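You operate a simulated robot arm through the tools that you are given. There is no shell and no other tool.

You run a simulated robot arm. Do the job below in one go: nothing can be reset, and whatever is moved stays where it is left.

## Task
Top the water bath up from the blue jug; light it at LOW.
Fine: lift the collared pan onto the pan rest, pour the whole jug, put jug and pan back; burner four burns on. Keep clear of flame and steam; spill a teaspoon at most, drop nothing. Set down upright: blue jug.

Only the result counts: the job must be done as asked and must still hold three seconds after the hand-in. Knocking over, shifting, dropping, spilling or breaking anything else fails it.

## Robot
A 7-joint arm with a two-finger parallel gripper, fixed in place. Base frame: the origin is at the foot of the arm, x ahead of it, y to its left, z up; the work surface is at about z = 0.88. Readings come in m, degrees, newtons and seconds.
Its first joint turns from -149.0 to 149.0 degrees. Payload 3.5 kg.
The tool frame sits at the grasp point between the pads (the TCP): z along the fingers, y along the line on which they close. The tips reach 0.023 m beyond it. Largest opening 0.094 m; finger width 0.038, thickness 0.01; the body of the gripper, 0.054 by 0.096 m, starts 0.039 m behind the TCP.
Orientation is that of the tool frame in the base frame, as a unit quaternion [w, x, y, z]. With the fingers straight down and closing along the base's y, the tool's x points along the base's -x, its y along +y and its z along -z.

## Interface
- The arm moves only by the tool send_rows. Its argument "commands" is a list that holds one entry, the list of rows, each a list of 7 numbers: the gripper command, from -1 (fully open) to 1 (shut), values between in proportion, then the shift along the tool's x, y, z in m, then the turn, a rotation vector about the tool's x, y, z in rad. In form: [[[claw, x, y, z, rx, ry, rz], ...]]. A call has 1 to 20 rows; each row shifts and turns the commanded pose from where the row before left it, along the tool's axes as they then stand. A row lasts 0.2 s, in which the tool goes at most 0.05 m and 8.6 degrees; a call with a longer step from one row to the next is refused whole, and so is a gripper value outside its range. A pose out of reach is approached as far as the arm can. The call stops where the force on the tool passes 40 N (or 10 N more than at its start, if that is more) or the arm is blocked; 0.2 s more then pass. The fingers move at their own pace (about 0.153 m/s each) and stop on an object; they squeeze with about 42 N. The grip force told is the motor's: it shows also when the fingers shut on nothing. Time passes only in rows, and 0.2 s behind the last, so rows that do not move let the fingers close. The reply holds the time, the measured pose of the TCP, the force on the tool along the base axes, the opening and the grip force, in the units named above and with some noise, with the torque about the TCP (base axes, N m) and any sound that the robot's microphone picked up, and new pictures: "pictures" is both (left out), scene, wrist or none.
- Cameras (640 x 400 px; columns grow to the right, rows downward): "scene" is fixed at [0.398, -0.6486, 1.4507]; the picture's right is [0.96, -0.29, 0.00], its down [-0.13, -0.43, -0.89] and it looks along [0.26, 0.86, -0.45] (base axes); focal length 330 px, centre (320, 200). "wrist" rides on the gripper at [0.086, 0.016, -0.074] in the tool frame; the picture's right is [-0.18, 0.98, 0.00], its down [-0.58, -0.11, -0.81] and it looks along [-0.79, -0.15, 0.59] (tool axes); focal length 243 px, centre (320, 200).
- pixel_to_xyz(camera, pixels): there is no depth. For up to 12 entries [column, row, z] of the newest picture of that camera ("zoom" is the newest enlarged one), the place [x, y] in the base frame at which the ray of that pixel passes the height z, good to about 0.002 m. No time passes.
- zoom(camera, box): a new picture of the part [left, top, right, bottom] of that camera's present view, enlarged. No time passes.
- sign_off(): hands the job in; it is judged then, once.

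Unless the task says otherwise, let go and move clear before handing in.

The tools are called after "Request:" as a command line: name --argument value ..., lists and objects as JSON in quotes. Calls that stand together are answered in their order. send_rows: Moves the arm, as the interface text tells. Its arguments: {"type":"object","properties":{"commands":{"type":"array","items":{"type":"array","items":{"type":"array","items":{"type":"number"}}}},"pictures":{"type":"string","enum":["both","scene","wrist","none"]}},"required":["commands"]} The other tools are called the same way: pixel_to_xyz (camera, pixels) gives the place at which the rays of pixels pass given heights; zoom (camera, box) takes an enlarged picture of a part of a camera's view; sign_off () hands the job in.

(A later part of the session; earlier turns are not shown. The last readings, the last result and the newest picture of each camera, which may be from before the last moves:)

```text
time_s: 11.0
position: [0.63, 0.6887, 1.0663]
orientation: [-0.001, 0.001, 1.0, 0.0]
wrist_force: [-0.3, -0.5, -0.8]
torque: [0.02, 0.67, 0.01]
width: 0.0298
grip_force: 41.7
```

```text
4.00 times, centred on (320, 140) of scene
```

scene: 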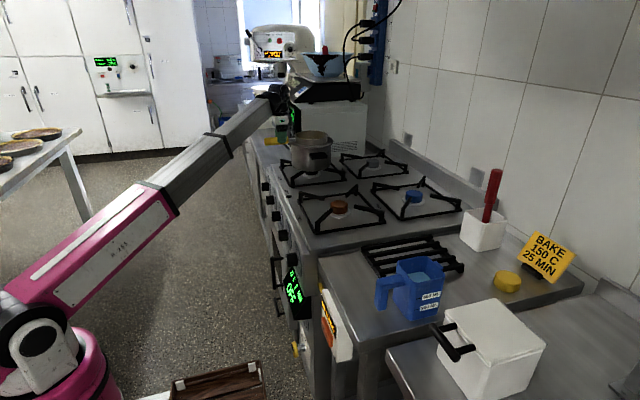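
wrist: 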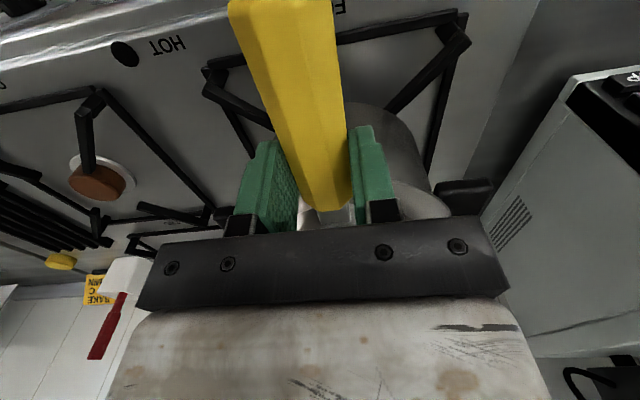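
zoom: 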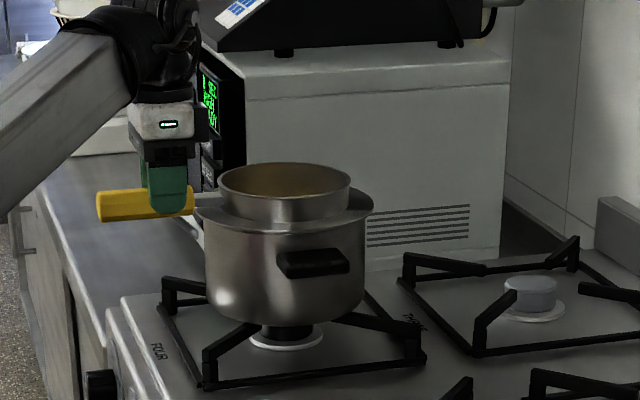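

The gripper rose 2 cm but the pan rim stayed nearly put, and the fingers now sit higher on the handle (tips at row 212 versus 230), so it slipped rather than lifted. I'll look closely to compare with the first picture.

Request:
zoom --camera "scene" --box '[250, 115, 330, 165]'

Request:
zoom --camera "scene" --box '[270, 120, 350, 170]'

Request:
zoom --camera "wrist" --box '[180, 0, 500, 240]'

```text
8.00 times, centred on (290, 140) of scene
```

zoom: 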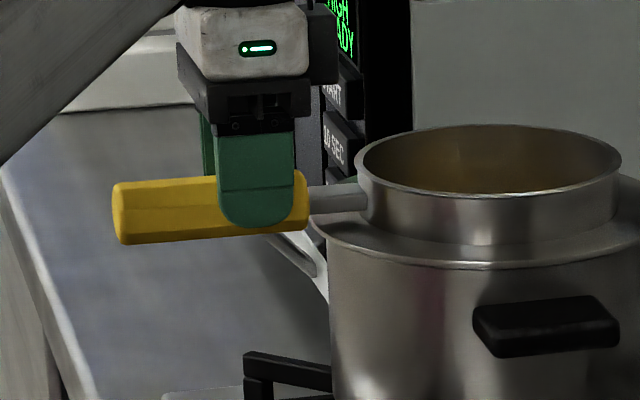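

```text
8.00 times, centred on (310, 145) of scene
```

zoom: 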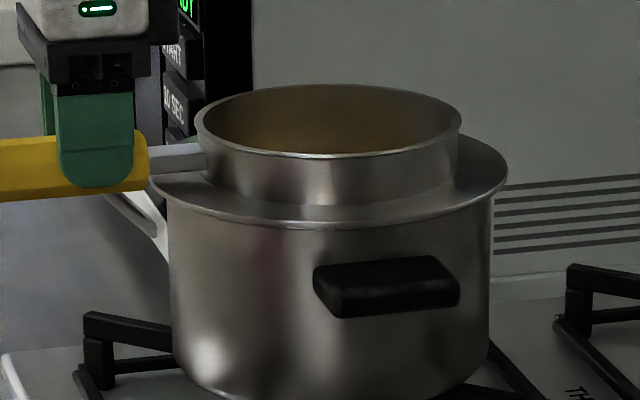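

```text
1.67 times, centred on (340, 120) of wrist
```

zoom: 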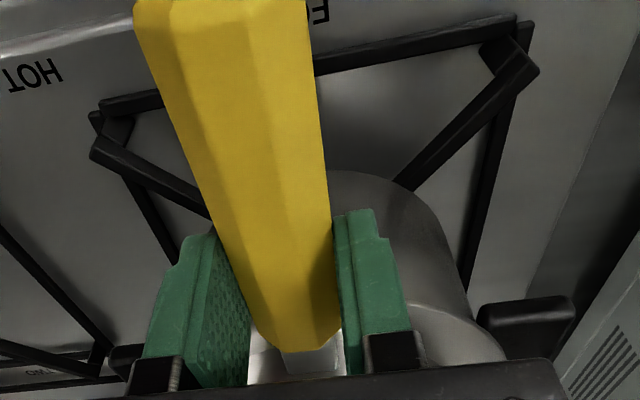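

The pan hasn't moved: the pads slid up along the handle. I'll open, go back down to handle centre slightly closer to the pan, regrip, and lift in tiny steps while reading the force.

Request:
send_rows --commands '[[[0.0, 0, 0, 0, 0, 0, 0], [-0.2, 0, 0, 0, 0, 0, 0], [-0.2, -0.005, 0, 0.011, 0, 0, 0], [-0.2, 0, 0, 0.011, 0, 0, 0], [-0.2, 0, 0, 0, 0, 0, 0], [1, 0, 0, 0, 0, 0, 0], [1, 0, 0, 0, 0, 0, 0], [1, 0, 0, 0, 0, 0, 0]]]' --pictures "wrist"

Request:
send_rows --commands '[[[1, 0, 0, -0.002, 0, 0, 0], [1, 0, 0, 0, 0, 0, 0]]]' --pictures "none"

Request:
send_rows --commands '[[[1, 0, 0, -0.002, 0, 0, 0], [1, 0, 0, 0, 0, 0, 0]]]' --pictures "none"

```text
time_s: 12.8
position: [0.6337, 0.6882, 1.0441]
orientation: [0.0, 0.0, 1.0, 0.001]
wrist_force: [0.6, -0.8, 0.1]
torque: [-0.01, 0.01, 0.02]
width: 0.0301
grip_force: 42.3
```

wrist: 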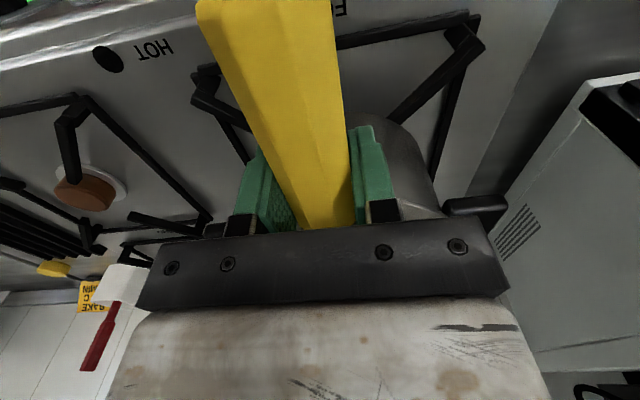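

```text
time_s: 13.4
position: [0.6347, 0.6882, 1.0463]
orientation: [0.0, 0.0, 1.0, 0.0]
wrist_force: [-0.3, 0.6, -5.4]
torque: [0.03, 0.65, 0.0]
width: 0.03
grip_force: 41.9
```

```text
time_s: 14.0
position: [0.6354, 0.6879, 1.0483]
orientation: [0.0, 0.0, 1.0, 0.0]
wrist_force: [-0.5, 0.4, -5.6]
torque: [-0.04, 0.64, -0.02]
width: 0.03
grip_force: 41.9
```

Now the load shows -5.5 N with 0.65 N·m, which matches the pan's weight hanging 0.12 m out. I'll take one still row to see whether it holds or creeps.

Request:
send_rows --commands '[[[1, 0, 0, 0, 0, 0, 0], [1, 0, 0, 0, 0, 0, 0], [1, 0, 0, 0, 0, 0, 0], [1, 0, 0, 0, 0, 0, 0]]]'

Request:
zoom --camera "scene" --box '[250, 115, 330, 165]'

Request:
zoom --camera "scene" --box '[270, 120, 350, 170]'

```text
time_s: 15.0
position: [0.6352, 0.6884, 1.0481]
orientation: [0.0, -0.001, 1.0, 0.0]
wrist_force: [0.1, 0.1, -5.2]
torque: [0.01, 0.63, -0.04]
width: 0.0298
grip_force: 42.2
```

scene: 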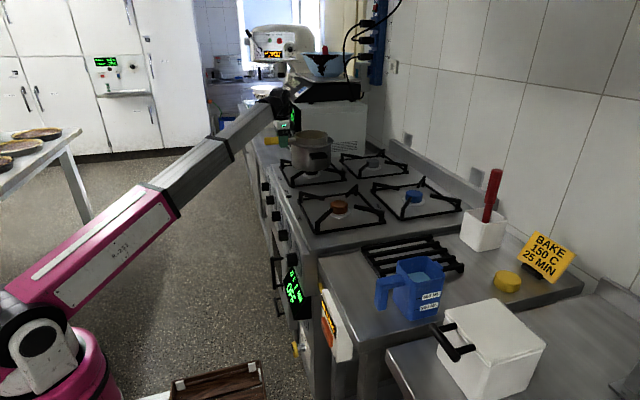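
wrist: 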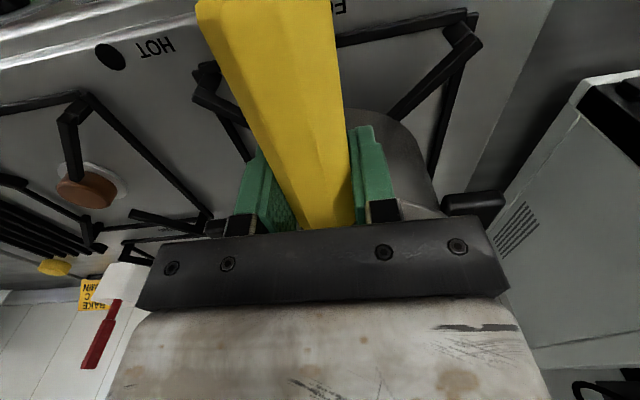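

```text
8.00 times, centred on (290, 140) of scene
```

zoom: 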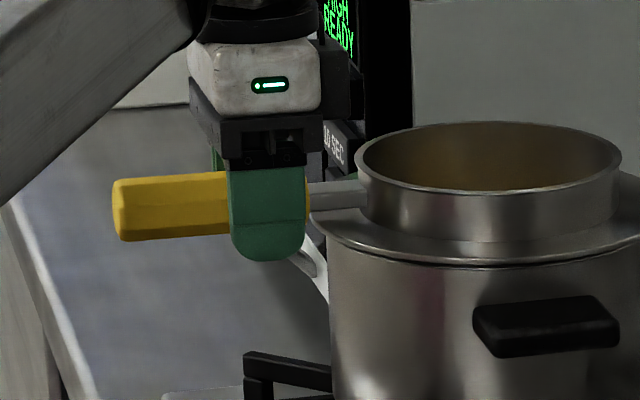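

```text
8.00 times, centred on (310, 145) of scene
```

zoom: 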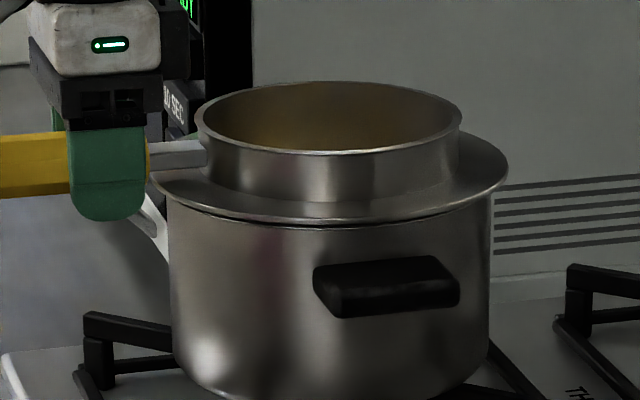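

A dark gap now shows under the collar and the load is steady at -5.3 N, so the pan is held about 4 mm up and level. I'll continue lifting slowly and keep checking.

Request:
send_rows --commands '[[[1, 0, 0, -0.002, 0, 0, 0], [1, 0, 0, -0.003, 0, 0, 0], [1, 0, 0, -0.003, 0, 0, 0], [1, 0, 0, -0.003, 0, 0, 0], [1, 0, 0, -0.002, 0, 0, 0], [1, 0, 0, 0, 0, 0, 0]]]' --pictures "none"

Request:
zoom --camera "scene" --box '[250, 100, 346, 160]'

```text
time_s: 16.4
position: [0.6348, 0.6883, 1.0618]
orientation: [0.0, 0.001, 1.0, 0.0]
wrist_force: [-0.3, 0.2, -5.9]
torque: [-0.01, 0.64, 0.01]
width: 0.0302
grip_force: 41.6
```

```text
6.67 times, centred on (298, 130) of scene
```

zoom: 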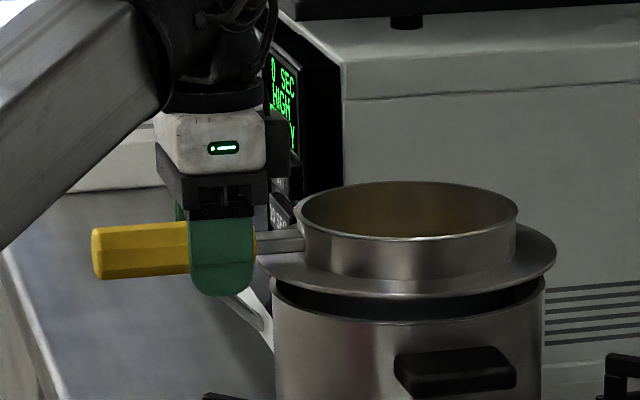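

The pan is rising level, with the gap to the bath pot clearly open. I'll continue up to about z=1.18.

Request:
send_rows --commands '[[[1, 0, 0, -0.004, 0, 0, 0], [1, 0, 0, -0.006, 0, 0, 0], [1, 0, 0, -0.008, 0, 0, 0], [1, 0, 0, -0.01, 0, 0, 0], [1, 0, 0, -0.01, 0, 0, 0], [1, 0, 0, -0.01, 0, 0, 0], [1, 0, 0, -0.01, 0, 0, 0], [1, 0, 0, -0.01, 0, 0, 0], [1, 0, 0, -0.01, 0, 0, 0], [1, 0, 0, -0.01, 0, 0, 0], [1, 0, 0, -0.01, 0, 0, 0], [1, 0, 0, -0.01, 0, 0, 0], [1, 0, 0, -0.008, 0, 0, 0], [1, 0, 0, -0.004, 0, 0, 0], [1, 0, 0, 0, 0, 0, 0]]]'

Request:
zoom --camera "scene" --box '[240, 70, 400, 190]'

```text
time_s: 19.6
position: [0.6368, 0.6884, 1.1799]
orientation: [0.0, 0.0, 1.0, 0.0]
wrist_force: [0.1, -0.5, -4.9]
torque: [-0.02, 0.62, -0.01]
width: 0.0298
grip_force: 42.1
```

scene: 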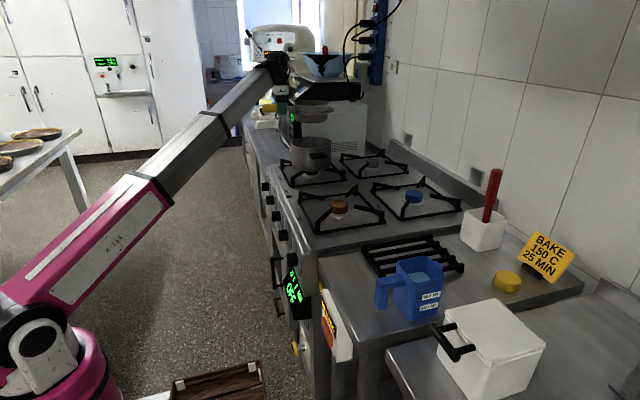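
wrist: 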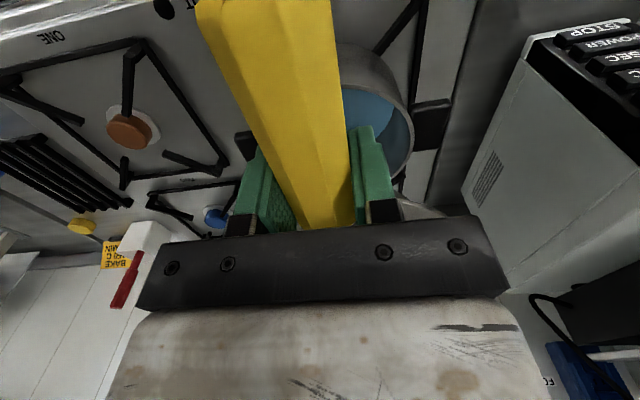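

```text
3.33 times, centred on (320, 130) of scene
```

zoom: 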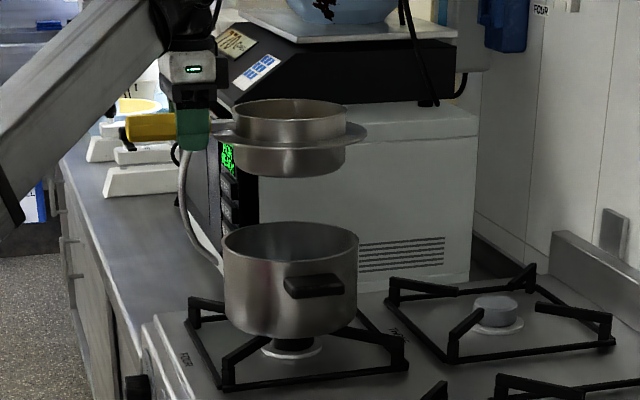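

The pan is clear: its body ends about 0.067 below handle height, and the water in the bath pot is visible in the wrist view. Now I'll pin down the rest's corners and the jug outline before carrying.

Request:
pixel_to_xyz --camera "scene" --pixels '[[361, 247.5, 0.9], [432.5, 235.5, 0.9], [464, 264.5, 0.9], [377.5, 273.7, 0.9], [423.5, 255.5, 1.0], [445, 276, 1.0], [397.5, 260, 1.0], [421, 258, 0.99], [408, 281, 1.0], [361, 247.5, 0.91]]'

Request:
zoom --camera "scene" --box '[350, 225, 480, 335]'

```text
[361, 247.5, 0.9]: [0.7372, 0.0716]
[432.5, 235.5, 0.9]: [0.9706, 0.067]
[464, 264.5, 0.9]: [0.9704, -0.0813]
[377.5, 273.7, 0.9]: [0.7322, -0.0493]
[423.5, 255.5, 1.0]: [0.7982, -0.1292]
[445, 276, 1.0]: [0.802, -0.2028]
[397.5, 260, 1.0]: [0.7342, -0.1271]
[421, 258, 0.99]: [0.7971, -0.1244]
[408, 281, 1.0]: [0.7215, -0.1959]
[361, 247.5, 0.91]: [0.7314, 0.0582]
```

```text
3.64 times, centred on (415, 280) of scene
```

zoom: 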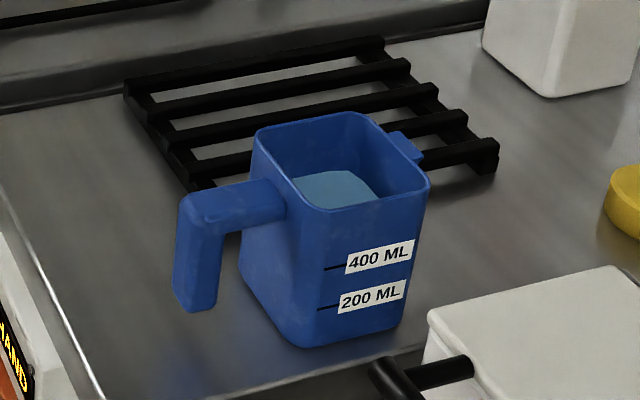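

The rest spans x 0.735–0.971 and y -0.08–0.07, so the pan centre should land near (0.855, 0.0), 4 cm clear of the jug. I'll carry it smoothly in two legs, lowering slightly as the reach shortens.

Request:
send_rows --commands '[[[1, -0.0009, -0.0065, 0.0009, 0, 0, 0], [1, -0.0018, -0.0129, 0.0019, 0, 0, 0], [1, -0.0027, -0.0194, 0.0028, 0, 0, 0], [1, -0.003, -0.0216, 0.0031, 0, 0, 0], [1, -0.0033, -0.0237, 0.0034, 0, 0, 0], [1, -0.0036, -0.0259, 0.0038, 0, 0, 0], [1, -0.0036, -0.0259, 0.0038, 0, 0, 0], [1, -0.0039, -0.028, 0.0041, 0, 0, 0], [1, -0.0039, -0.028, 0.0041, 0, 0, 0], [1, -0.0039, -0.028, 0.0041, 0, 0, 0], [1, -0.0036, -0.0259, 0.0038, 0, 0, 0], [1, -0.0036, -0.0259, 0.0038, 0, 0, 0], [1, -0.0033, -0.0237, 0.0034, 0, 0, 0], [1, -0.003, -0.0216, 0.0031, 0, 0, 0], [1, -0.0024, -0.0172, 0.0025, 0, 0, 0], [1, -0.0015, -0.0108, 0.0016, 0, 0, 0]]]'

```text
time_s: 23.0
position: [0.6831, 0.3431, 1.1316]
orientation: [0.0, 0.0, 1.0, 0.0]
wrist_force: [-0.2, -0.7, -7.1]
torque: [-0.01, 0.63, 0.02]
width: 0.03
grip_force: 42.0
```

scene: 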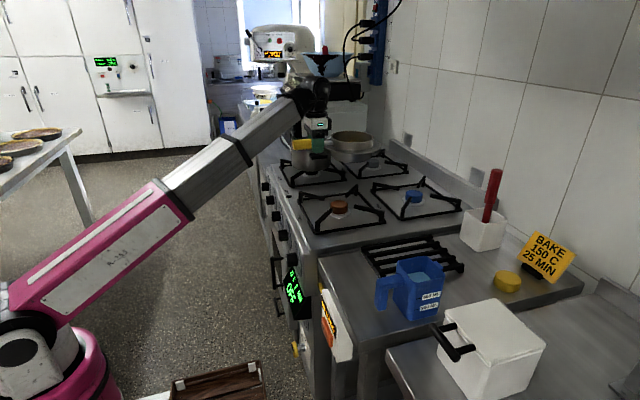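
wrist: 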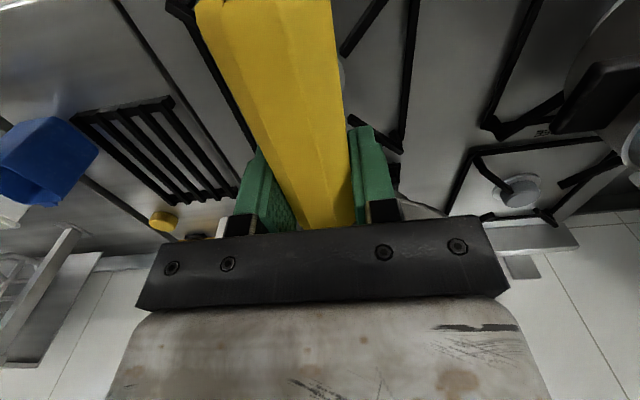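

The pan is steady at the halfway point. On to the second leg above the rest.

Request:
send_rows --commands '[[[1, -0.0009, -0.0065, 0.0009, 0, 0, 0], [1, -0.0018, -0.0129, 0.0019, 0, 0, 0], [1, -0.0027, -0.0194, 0.0028, 0, 0, 0], [1, -0.003, -0.0216, 0.0031, 0, 0, 0], [1, -0.0033, -0.0237, 0.0034, 0, 0, 0], [1, -0.0036, -0.0259, 0.0038, 0, 0, 0], [1, -0.0036, -0.0259, 0.0038, 0, 0, 0], [1, -0.0039, -0.028, 0.0041, 0, 0, 0], [1, -0.0039, -0.028, 0.0041, 0, 0, 0], [1, -0.0039, -0.028, 0.0041, 0, 0, 0], [1, -0.0036, -0.0259, 0.0038, 0, 0, 0], [1, -0.0036, -0.0259, 0.0038, 0, 0, 0], [1, -0.0033, -0.0237, 0.0034, 0, 0, 0], [1, -0.003, -0.0216, 0.0031, 0, 0, 0], [1, -0.0024, -0.0172, 0.0025, 0, 0, 0], [1, -0.0015, -0.0108, 0.0016, 0, 0, 0], [1, 0, 0, 0, 0, 0, 0]]]'

Request:
zoom --camera "scene" --box '[300, 160, 500, 300]'

```text
time_s: 24.6
position: [0.7011, 0.2194, 1.1128]
orientation: [0.0, 0.008, 1.0, 0.002]
wrist_force: [0.2, 12.2, -9.6]
torque: [-1.12, 0.3, -1.15]
width: 0.0301
grip_force: 42.1
stopped in row 7: the force on the tool passed its limit at 55 N (the readings are from after the stop); the commanded pose is now the measured one
```

scene: 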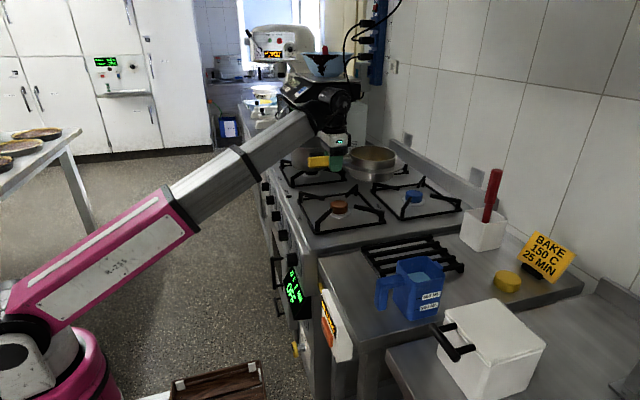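
wrist: 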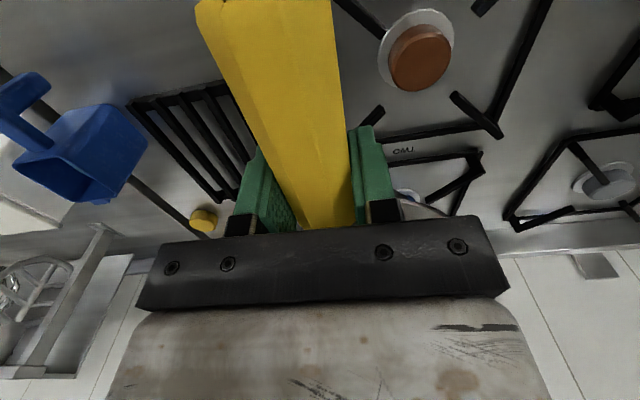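

```text
2.86 times, centred on (400, 230) of scene
```

zoom: 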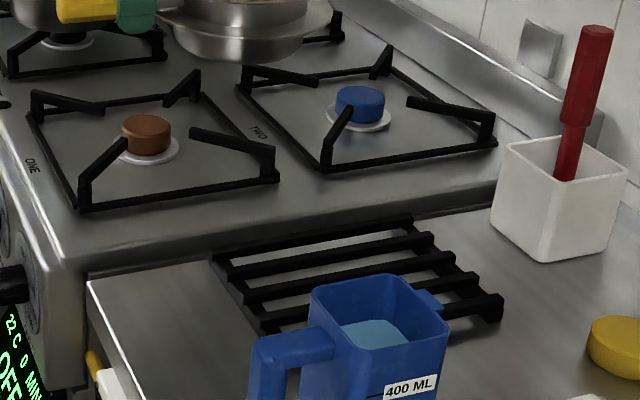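

The stop shows +12 N in y with a torque arm matching the wrist camera's position: the camera bumped the boom as the azimuth swung toward the tool's yaw, while the pan and surroundings are clear. I'll back off slightly and yaw the tool clockwise so the camera swings out from under the boom.

Request:
send_rows --commands '[[[1, 0, 0.006, 0, 0, 0, 0], [1, 0, 0.006, 0, 0, 0, 0.02], [1, 0, 0, 0, 0, 0, 0.05], [1, 0, 0, 0, 0, 0, 0.08], [1, 0, 0, 0, 0, 0, 0.09]]]'

Request:
zoom --camera "scene" --box '[260, 70, 420, 190]'

```text
time_s: 25.8
position: [0.7018, 0.2325, 1.1134]
orientation: [-0.001, 0.127, 0.992, 0.002]
wrist_force: [-0.3, 0.0, -5.5]
torque: [0.15, 0.61, 0.02]
width: 0.0301
grip_force: 42.0
```

scene: 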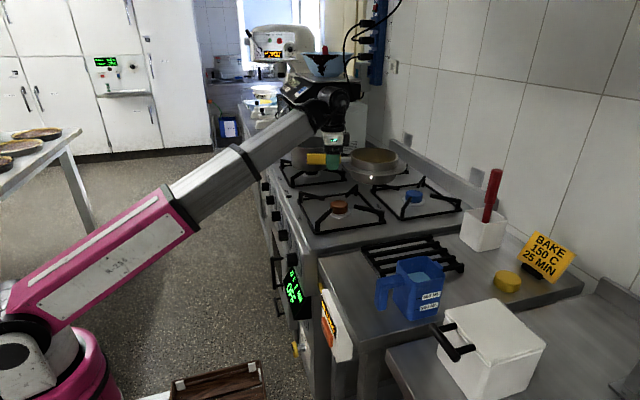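
wrist: 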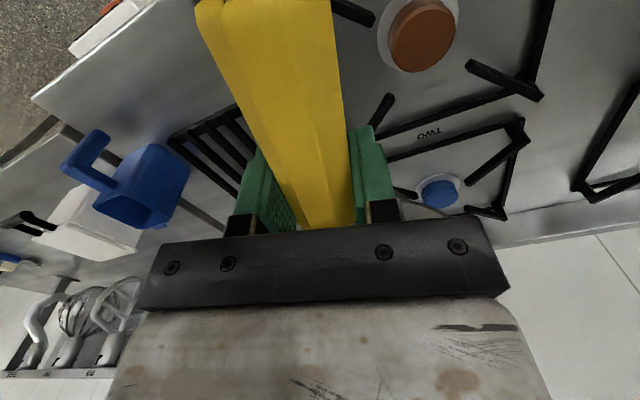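

```text
3.33 times, centred on (340, 130) of scene
```

zoom: 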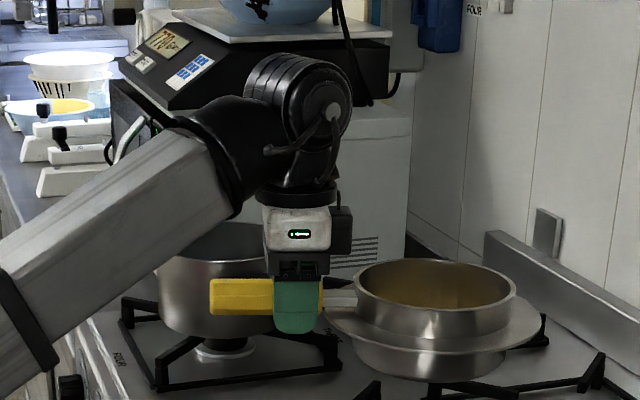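

Load is back to the pan's plain weight and the grip is unchanged. I'll finish the yaw to -45° and then translate above the rest.

Request:
send_rows --commands '[[[1, 0, 0, 0, 0, 0, 0.09], [1, 0, 0, 0, 0, 0, 0.1], [1, 0, 0, 0, 0, 0, 0.1], [1, 0, 0, 0, 0, 0, 0.1], [1, 0, 0, 0, 0, 0, 0.09], [1, 0, 0, 0, 0, 0, 0.05], [1, -0.006, -0.002, 0.001, 0, 0, 0], [1, -0.012, -0.004, 0.004, 0, 0, 0], [1, -0.018, -0.007, 0.006, 0, 0, 0], [1, -0.022, -0.008, 0.008, 0, 0, 0], [1, -0.024, -0.009, 0.009, 0, 0, 0], [1, -0.024, -0.009, 0.009, 0, 0, 0], [1, -0.02, -0.008, 0.008, 0, 0, 0], [1, -0.014, -0.005, 0.005, 0, 0, 0], [1, -0.008, -0.003, 0.003, 0, 0, 0], [1, -0.003, -0.001, 0, 0, 0, 0], [1, 0, 0, 0, 0, 0, 0]]]'

Request:
zoom --camera "scene" --box '[320, 150, 500, 290]'

```text
time_s: 29.4
position: [0.7701, 0.0851, 1.0587]
orientation: [0.0, 0.381, 0.924, 0.001]
wrist_force: [0.4, -0.1, -6.3]
torque: [0.43, 0.41, 0.01]
width: 0.0301
grip_force: 41.7
```

scene: 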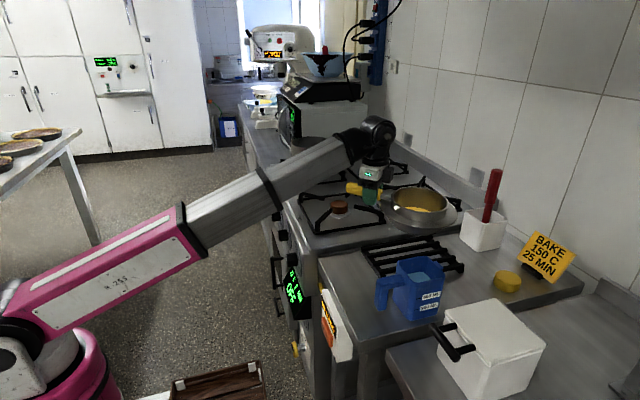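
wrist: 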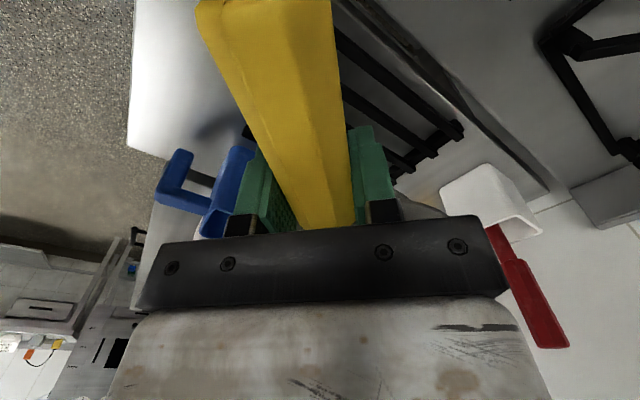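

```text
2.86 times, centred on (410, 220) of scene
```

zoom: 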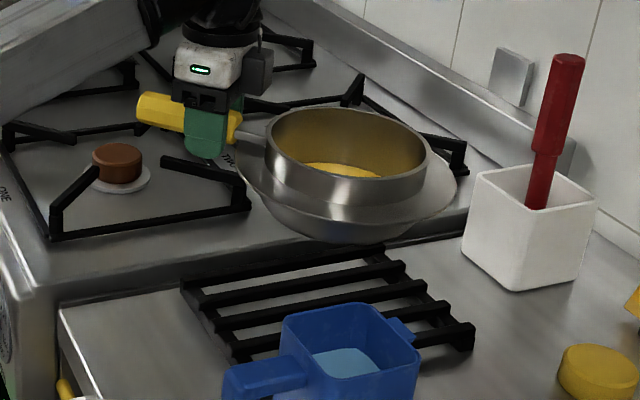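

The pan with its yellow content is held level above the rest. I'll compute its centre and bottom height before lowering it.

Request:
pixel_to_xyz --camera "scene" --pixels '[[419.5, 200.4, 1.071], [419.5, 213.7, 1.071], [391, 201, 1.071], [447.5, 203, 1.071], [415.3, 234.7, 1.0], [415.3, 234.7, 0.99], [415.3, 234.7, 0.98], [380, 206, 1.045], [457.8, 212, 1.045], [417, 226, 1.045]]'

Request:
zoom --camera "scene" --box '[370, 175, 470, 245]'

```text
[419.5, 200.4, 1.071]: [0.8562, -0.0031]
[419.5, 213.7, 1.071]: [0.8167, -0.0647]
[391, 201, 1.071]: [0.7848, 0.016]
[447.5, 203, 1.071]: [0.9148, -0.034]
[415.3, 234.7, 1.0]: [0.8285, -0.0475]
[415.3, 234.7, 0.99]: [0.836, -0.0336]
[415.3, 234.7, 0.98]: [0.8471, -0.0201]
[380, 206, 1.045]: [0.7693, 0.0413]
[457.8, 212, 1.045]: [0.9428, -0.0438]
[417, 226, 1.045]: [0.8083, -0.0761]
```

```text
5.71 times, centred on (420, 210) of scene
```

zoom: 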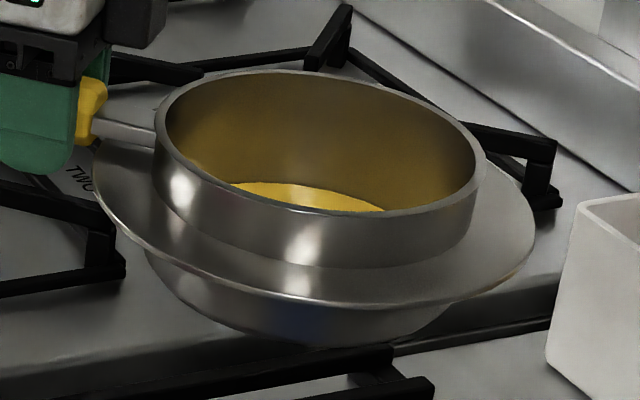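

Pan centre is at (0.856, -0.003), right over the rest's middle, with its bottom about 0.04–0.06 below the grip. I'll lower to 0.985 first, then creep down while watching the load.

Request:
send_rows --commands '[[[1, 0, 0, 0.005, 0, 0, 0], [1, 0, 0, 0.01, 0, 0, 0], [1, 0, 0, 0.012, 0, 0, 0], [1, 0, 0, 0.012, 0, 0, 0], [1, 0, 0, 0.012, 0, 0, 0], [1, 0, 0, 0.01, 0, 0, 0], [1, 0, 0, 0.007, 0, 0, 0], [1, 0, 0, 0.004, 0, 0, 0], [1, 0, 0, 0, 0, 0, 0]]]'

Request:
zoom --camera "scene" --box '[350, 180, 490, 280]'

```text
time_s: 31.4
position: [0.7681, 0.0862, 0.9867]
orientation: [0.0, 0.382, 0.924, 0.002]
wrist_force: [-0.1, -1.1, -5.8]
torque: [0.4, 0.42, -0.01]
width: 0.0301
grip_force: 41.3
```

scene: 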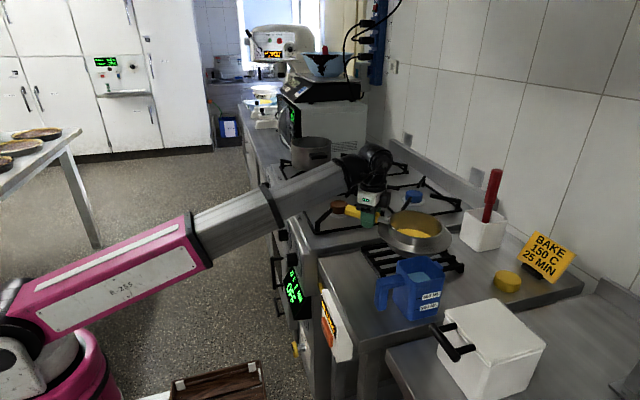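
wrist: 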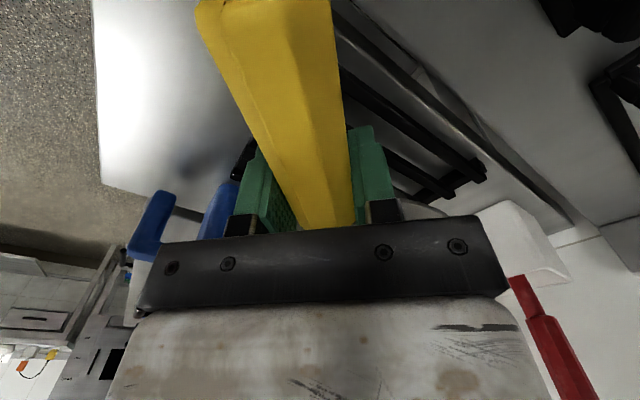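

```text
4.00 times, centred on (420, 230) of scene
```

zoom: 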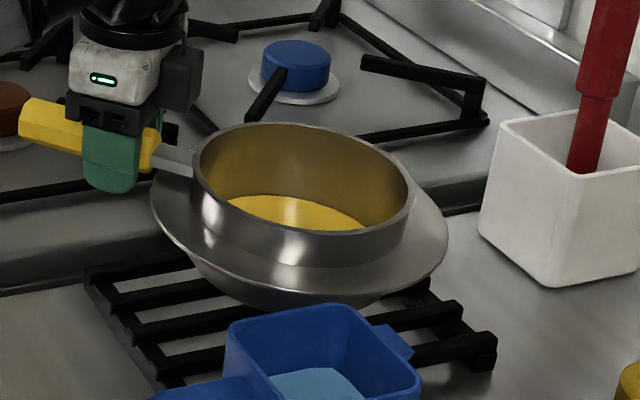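

Still hanging at -5.8 N, bottom just above the bars. I'll creep down.

Request:
send_rows --commands '[[[1, 0, 0, 0.005, 0, 0, 0], [1, 0, 0, 0.005, 0, 0, 0], [1, 0, 0, 0.004, 0, 0, 0], [1, 0, 0, 0, 0, 0, 0]]]' --pictures "none"

Request:
send_rows --commands '[[[1, 0, 0, 0.004, 0, 0, 0], [1, 0, 0, 0.004, 0, 0, 0], [1, 0, 0, 0, 0, 0, 0]]]' --pictures "none"

Request:
zoom --camera "scene" --box '[350, 180, 490, 280]'

```text
time_s: 32.4
position: [0.7686, 0.0859, 0.9718]
orientation: [0.0, 0.382, 0.924, 0.001]
wrist_force: [0.3, -0.3, -6.2]
torque: [0.44, 0.44, -0.02]
width: 0.0298
grip_force: 41.9
```

```text
time_s: 33.2
position: [0.7699, 0.0855, 0.9652]
orientation: [-0.001, 0.381, 0.924, 0.001]
wrist_force: [0.3, 0.0, -5.5]
torque: [0.43, 0.44, -0.02]
width: 0.0301
grip_force: 42.3
```

```text
4.00 times, centred on (420, 230) of scene
```

zoom: 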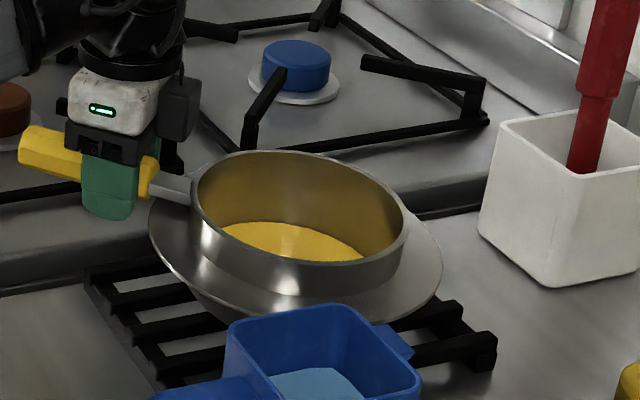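

Request:
send_rows --commands '[[[1, 0, 0, 0.004, 0, 0, 0], [1, 0, 0, 0.003, 0, 0, 0], [1, 0, 0, 0, 0, 0, 0]]]' --pictures "none"

Request:
send_rows --commands '[[[1, 0, 0, 0.003, 0, 0, 0], [1, 0, 0, 0.002, 0, 0, 0], [1, 0, 0, 0, 0, 0, 0]]]' --pictures "none"

Request:
zoom --camera "scene" --box '[350, 180, 490, 280]'

```text
time_s: 34.0
position: [0.7686, 0.0853, 0.9593]
orientation: [-0.001, 0.382, 0.924, 0.001]
wrist_force: [0.0, 0.7, -5.6]
torque: [0.45, 0.45, 0.01]
width: 0.0299
grip_force: 41.7
```

```text
time_s: 34.8
position: [0.7677, 0.0857, 0.953]
orientation: [-0.001, 0.383, 0.924, 0.001]
wrist_force: [0.4, -0.7, -5.9]
torque: [0.44, 0.42, 0.02]
width: 0.0301
grip_force: 42.0
```

```text
4.00 times, centred on (420, 230) of scene
```

zoom: 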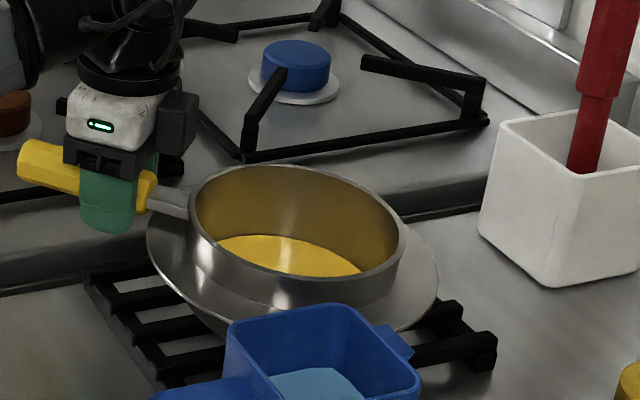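

Request:
send_rows --commands '[[[1, 0, 0, 0.003, 0, 0, 0], [1, 0, 0, 0.002, 0, 0, 0], [1, 0, 0, 0, 0, 0, 0]]]' --pictures "none"

Request:
send_rows --commands '[[[1, 0, 0, 0.002, 0, 0, 0], [1, 0, 0, 0.002, 0, 0, 0], [1, 0, 0, 0, 0, 0, 0]]]' --pictures "wrist"

Request:
zoom --camera "scene" --box '[350, 180, 490, 280]'

```text
time_s: 35.6
position: [0.7685, 0.0861, 0.9477]
orientation: [-0.001, 0.382, 0.924, 0.001]
wrist_force: [-0.5, -0.2, -6.1]
torque: [0.46, 0.44, 0.03]
width: 0.0301
grip_force: 42.0
```

```text
time_s: 36.4
position: [0.7691, 0.0872, 0.9449]
orientation: [-0.001, 0.382, 0.924, 0.001]
wrist_force: [0.1, 0.2, -5.5]
torque: [0.46, 0.44, -0.01]
width: 0.0299
grip_force: 41.7
```

wrist: 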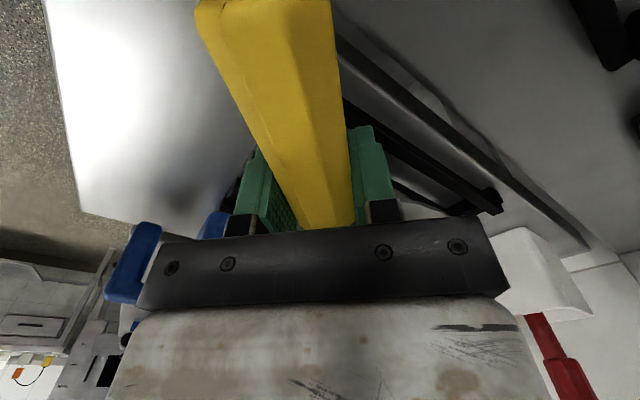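

```text
4.00 times, centred on (420, 230) of scene
```

zoom: 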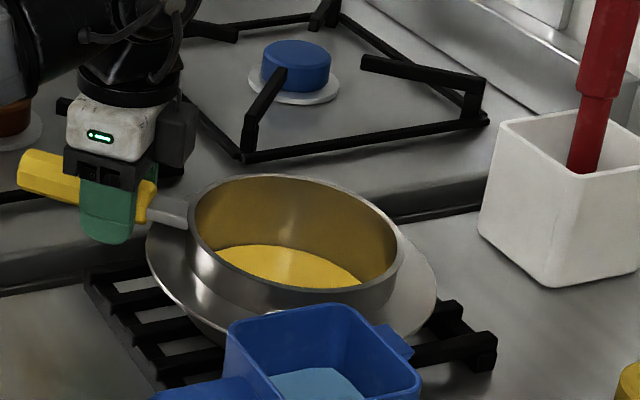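

Request:
send_rows --commands '[[[1, 0, 0, 0.002, 0, 0, 0], [1, 0, 0, 0.002, 0, 0, 0], [1, 0, 0, 0, 0, 0, 0]]]' --pictures "none"

Request:
send_rows --commands '[[[1, 0, 0, 0.002, 0, 0, 0], [1, 0, 0, 0.002, 0, 0, 0], [1, 0, 0, 0, 0, 0, 0]]]' --pictures "none"

Request:
zoom --camera "scene" --box '[350, 180, 490, 280]'

```text
time_s: 37.2
position: [0.7684, 0.085, 0.9407]
orientation: [0.001, 0.382, 0.924, 0.001]
wrist_force: [-1.7, 1.5, 8.4]
torque: [-1.27, -1.29, 0.01]
width: 0.0301
grip_force: 42.4
```

```text
time_s: 38.0
position: [0.7672, 0.0881, 0.9372]
orientation: [0.0, 0.382, 0.924, 0.001]
wrist_force: [-4.6, 5.4, 8.1]
torque: [-1.17, -1.13, 0.13]
width: 0.0299
grip_force: 42.3
```

```text
4.00 times, centred on (420, 230) of scene
```

zoom: 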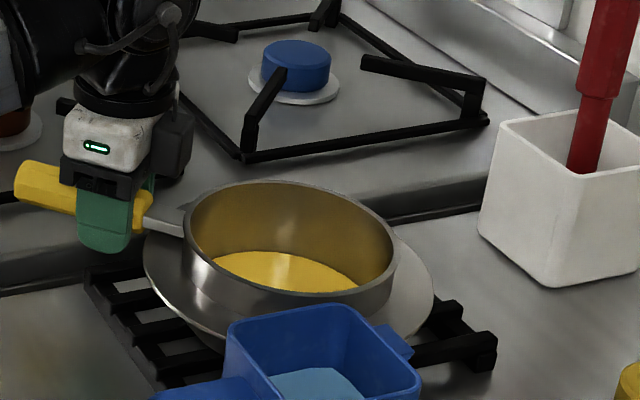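

Contact with the rest: the load flipped to +8 N near z≈0.942. I'll raise 4 mm to take the push off before letting go.

Request:
send_rows --commands '[[[1, 0, 0, -0.003, 0, 0, 0], [1, 0, 0, 0, 0, 0, 0]]]' --pictures "none"

```text
time_s: 38.6
position: [0.7698, 0.0848, 0.9399]
orientation: [-0.001, 0.383, 0.924, 0.002]
wrist_force: [-0.5, 0.0, -5.4]
torque: [0.44, 0.45, 0.04]
width: 0.0301
grip_force: 41.9
```

Request:
send_rows --commands '[[[1, 0, 0, 0.0015, 0, 0, 0], [1, 0, 0, 0, 0, 0, 0]]]' --pictures "none"

```text
time_s: 39.2
position: [0.7689, 0.0863, 0.9379]
orientation: [0.0, 0.381, 0.924, 0.001]
wrist_force: [-0.7, -0.1, -4.7]
torque: [0.44, 0.44, -0.01]
width: 0.0299
grip_force: 42.0
```

Request:
send_rows --commands '[[[1, 0, 0, 0.001, 0, 0, 0], [1, 0, 0, 0, 0, 0, 0]]]' --pictures "none"

```text
time_s: 39.8
position: [0.7688, 0.0854, 0.938]
orientation: [0.0, 0.381, 0.925, 0.001]
wrist_force: [0.1, -0.1, -3.8]
torque: [0.14, 0.11, 0.02]
width: 0.0299
grip_force: 41.7
```

The torque has dropped, so the pan is resting on the bars. I'll open the fingers gently.

Request:
send_rows --commands '[[[0.3, 0, 0, 0, 0, 0, 0], [0.1, 0, 0, 0, 0, 0, 0], [-0.2, 0, 0, 0, 0, 0, 0], [-0.4, 0, 0, 0, 0, 0, 0], [-0.4, 0, 0, 0, 0, 0, 0]]]'

Request:
zoom --camera "scene" --box '[350, 180, 490, 280]'

```text
time_s: 41.0
position: [0.7687, 0.0871, 0.9375]
orientation: [0.0, 0.382, 0.924, 0.001]
wrist_force: [-0.1, -0.2, -0.3]
torque: [-0.02, 0.02, 0.01]
width: 0.0658
grip_force: 0.1
```

scene: 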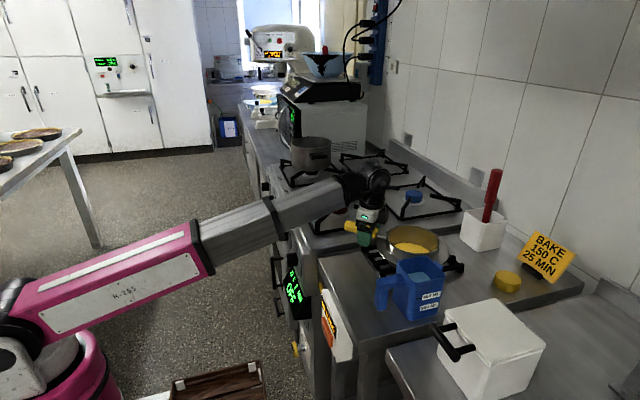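
wrist: 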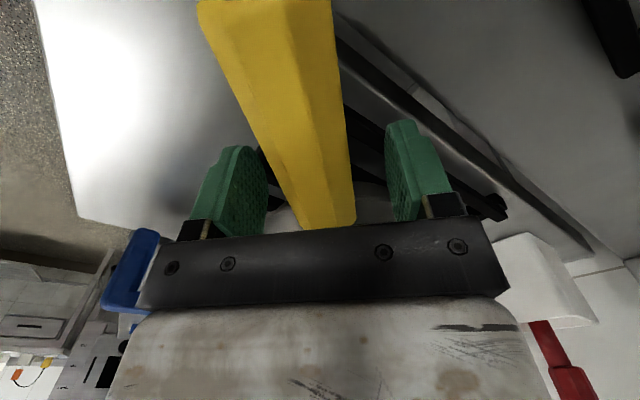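

```text
4.00 times, centred on (420, 230) of scene
```

zoom: 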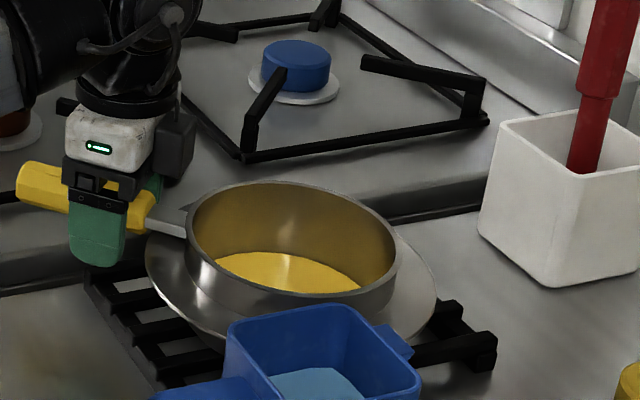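

The pan sits flat on the rest and the fingers are free (force ≈0). I'll rise straight up, then move over for a view of the jug handle.

Request:
send_rows --commands '[[[-0.4, 0, 0, -0.01, 0, 0, 0], [-0.4, 0, 0, -0.02, 0, 0, 0], [-0.5, 0, 0, -0.03, 0, 0, 0], [-0.5, 0, 0, -0.035, 0, 0, 0], [-0.5, 0, 0, -0.028, 0, 0, 0], [-1, 0.007, -0.032, 0, 0, 0, 0], [-1, 0.007, -0.033, 0, 0, 0, 0], [-1, 0.007, -0.033, 0, 0, 0, 0], [-1, 0.007, -0.033, 0, 0, 0, 0], [-1, 0.008, -0.032, 0, 0, 0, 0], [-1, 0.008, -0.032, 0, 0, 0, 0]]]'

Request:
zoom --camera "scene" --box '[340, 190, 500, 330]'

```text
time_s: 43.4
position: [0.5997, -0.0193, 1.0587]
orientation: [0.0, 0.382, 0.924, 0.002]
wrist_force: [-0.1, -0.3, -0.4]
torque: [0.02, 0.0, -0.03]
width: 0.0938
grip_force: 0.0
```

scene: 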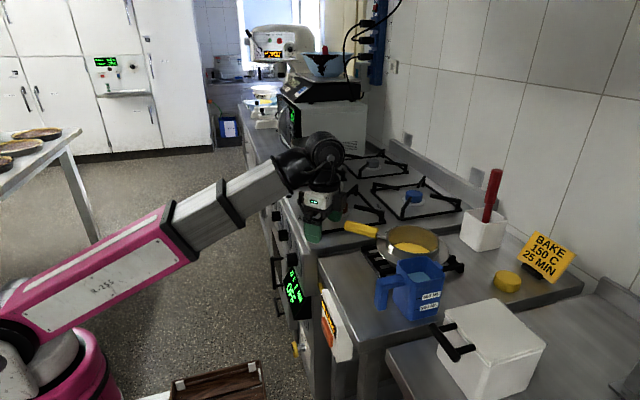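
wrist: 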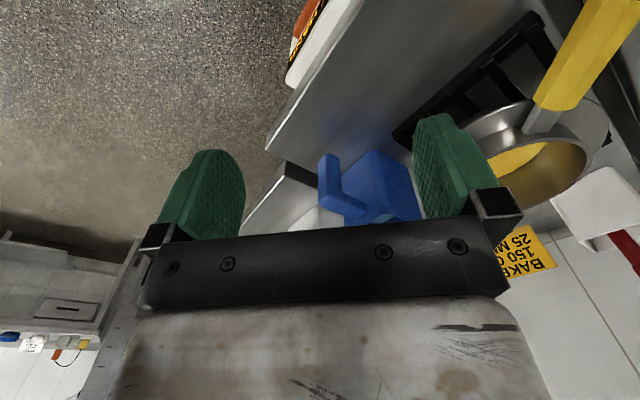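

```text
2.86 times, centred on (420, 260) of scene
```

zoom: 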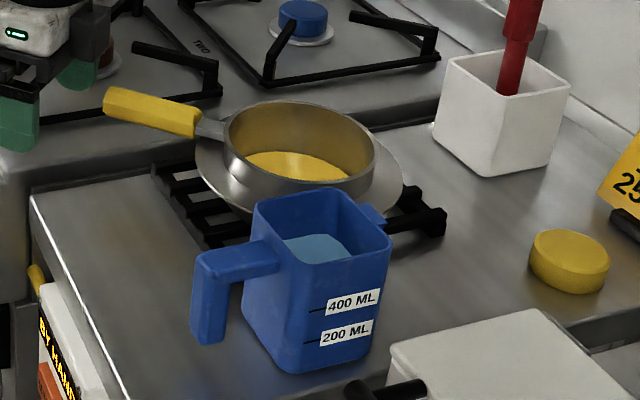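

The pan is stable on the rest. Now I'll examine the jug handle in the wrist view around (340,190).

Request:
zoom --camera "wrist" --box '[290, 130, 430, 230]'

Request:
zoom --camera "scene" --box '[370, 250, 450, 325]'

```text
4.00 times, centred on (360, 180) of wrist
```

zoom: 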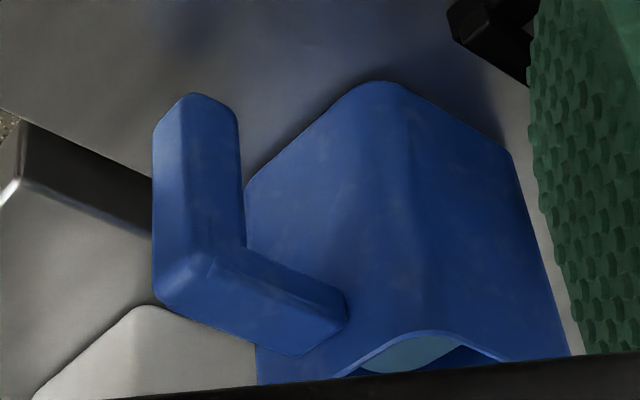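

```text
5.33 times, centred on (410, 288) of scene
```

zoom: 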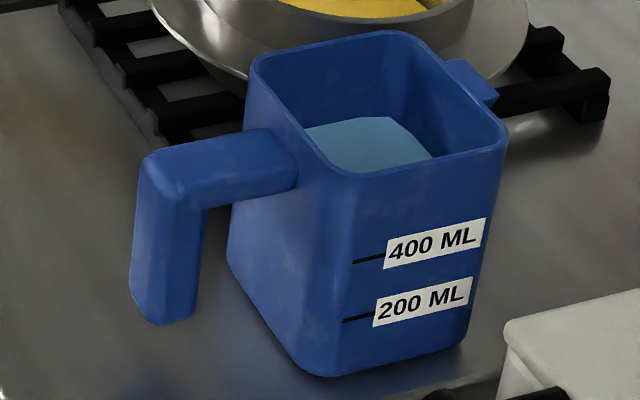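

Request:
pixel_to_xyz --camera "wrist" --pixels '[[338.8, 156, 0.91], [338.8, 156, 0.93], [329, 203, 0.97], [329, 203, 0.99], [347, 190, 0.98], [376, 207, 0.99], [376, 207, 0.97], [385, 150, 0.88], [385, 150, 0.9]]'

Request:
pixel_to_xyz --camera "scene" --pixels '[[381, 310, 0.91], [381, 310, 0.93], [378.5, 281, 0.97], [378.5, 281, 0.99], [404, 281.5, 0.97], [404, 281.5, 0.99], [393.5, 302, 0.88], [410, 321, 0.88], [437, 315, 0.88], [397.5, 260.5, 1.0], [424, 256.5, 1.0], [445, 276, 1.0]]'

```text
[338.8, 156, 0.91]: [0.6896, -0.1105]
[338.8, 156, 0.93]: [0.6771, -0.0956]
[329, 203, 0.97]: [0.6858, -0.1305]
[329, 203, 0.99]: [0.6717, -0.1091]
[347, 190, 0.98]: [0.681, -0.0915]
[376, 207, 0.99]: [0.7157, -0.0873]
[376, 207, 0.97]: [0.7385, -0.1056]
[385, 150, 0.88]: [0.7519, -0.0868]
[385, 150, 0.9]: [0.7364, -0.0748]
```

```text
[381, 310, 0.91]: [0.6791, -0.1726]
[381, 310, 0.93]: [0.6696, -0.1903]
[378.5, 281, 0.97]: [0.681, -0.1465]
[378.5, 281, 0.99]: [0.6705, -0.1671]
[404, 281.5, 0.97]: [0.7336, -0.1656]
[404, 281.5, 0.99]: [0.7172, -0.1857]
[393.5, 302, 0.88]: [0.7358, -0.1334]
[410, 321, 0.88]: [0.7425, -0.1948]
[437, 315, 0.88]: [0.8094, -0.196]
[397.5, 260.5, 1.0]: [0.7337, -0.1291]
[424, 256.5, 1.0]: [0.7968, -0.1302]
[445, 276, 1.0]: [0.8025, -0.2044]
```

Request:
pixel_to_xyz --camera "wrist" --pixels '[[336.9, 196.3, 0.95], [336.9, 196.3, 0.99], [338.3, 153.8, 0.9], [338.3, 153.8, 0.94], [329.5, 205, 0.95], [329.5, 205, 0.99], [328.8, 161, 0.9], [328.8, 161, 0.94], [376, 202.5, 0.95], [376, 202.5, 0.99]]'

Request:
pixel_to_xyz --camera "scene" --pixels '[[377.2, 279.8, 0.95], [377.2, 279.8, 0.99], [374.6, 306.4, 0.9], [374.6, 306.4, 0.94], [383.4, 289, 0.95], [383.4, 289, 0.99], [380.6, 311.5, 0.9], [380.6, 311.5, 0.94], [405, 283.5, 0.95], [405, 283.5, 0.99]]'

```text
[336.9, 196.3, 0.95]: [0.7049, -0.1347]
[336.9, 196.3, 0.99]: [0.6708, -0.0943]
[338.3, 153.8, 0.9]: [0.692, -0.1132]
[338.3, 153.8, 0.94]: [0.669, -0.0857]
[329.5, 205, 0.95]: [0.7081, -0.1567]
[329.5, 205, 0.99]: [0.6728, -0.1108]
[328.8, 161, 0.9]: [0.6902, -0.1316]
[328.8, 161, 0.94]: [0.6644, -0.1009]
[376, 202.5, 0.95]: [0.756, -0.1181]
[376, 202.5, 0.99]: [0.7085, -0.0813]
```

```text
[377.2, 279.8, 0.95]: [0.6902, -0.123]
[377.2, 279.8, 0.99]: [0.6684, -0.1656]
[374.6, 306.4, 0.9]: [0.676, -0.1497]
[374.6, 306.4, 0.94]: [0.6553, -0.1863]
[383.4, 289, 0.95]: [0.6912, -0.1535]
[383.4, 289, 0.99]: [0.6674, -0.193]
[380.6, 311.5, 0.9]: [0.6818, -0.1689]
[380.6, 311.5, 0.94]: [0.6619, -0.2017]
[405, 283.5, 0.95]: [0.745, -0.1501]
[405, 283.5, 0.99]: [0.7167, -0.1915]
```

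The two views disagree by over a centimetre for the handle, so I'll check the calibration against a well-defined shared point: the table's front-left corner at scene (357,340) and wrist (268,150).

Request:
zoom --camera "wrist" --box '[230, 110, 330, 200]'

Request:
zoom --camera "scene" --box '[320, 310, 400, 370]'

Request:
pixel_to_xyz --camera "wrist" --pixels '[[268, 149, 0.88], [268, 149, 0.86], [268, 149, 0.9], [395, 135, 0.9], [540, 15, 0.9]]'

Request:
pixel_to_xyz --camera "scene" --pixels '[[357, 340, 0.88], [357, 340, 0.86], [357, 340, 0.9]]'

```text
4.44 times, centred on (280, 155) of wrist
```

zoom: 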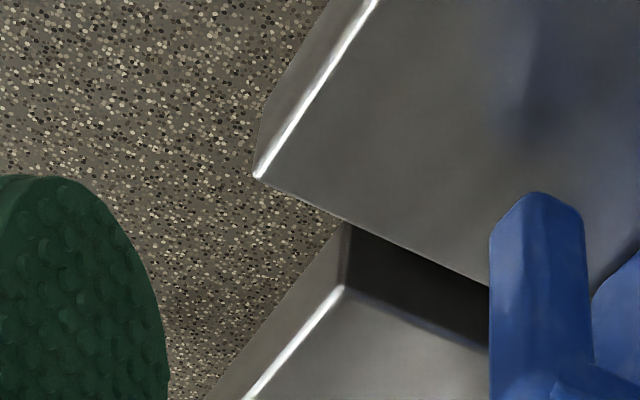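

```text
6.67 times, centred on (360, 340) of scene
```

zoom: 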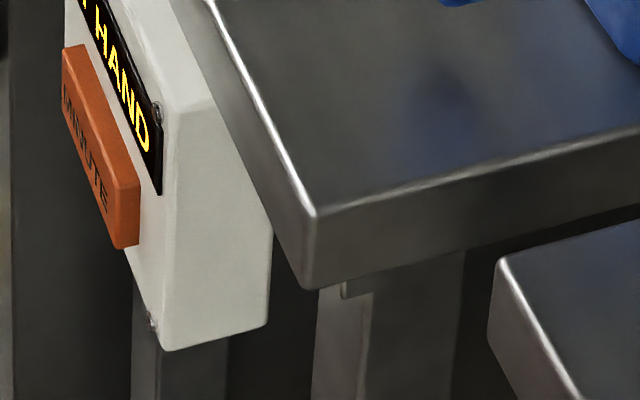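

```text
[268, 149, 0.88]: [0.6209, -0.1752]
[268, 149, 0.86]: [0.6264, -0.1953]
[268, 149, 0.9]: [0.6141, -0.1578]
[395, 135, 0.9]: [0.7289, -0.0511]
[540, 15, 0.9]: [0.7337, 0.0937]
```

```text
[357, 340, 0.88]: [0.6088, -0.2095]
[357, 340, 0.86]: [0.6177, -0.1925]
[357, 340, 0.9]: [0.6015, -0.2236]
```

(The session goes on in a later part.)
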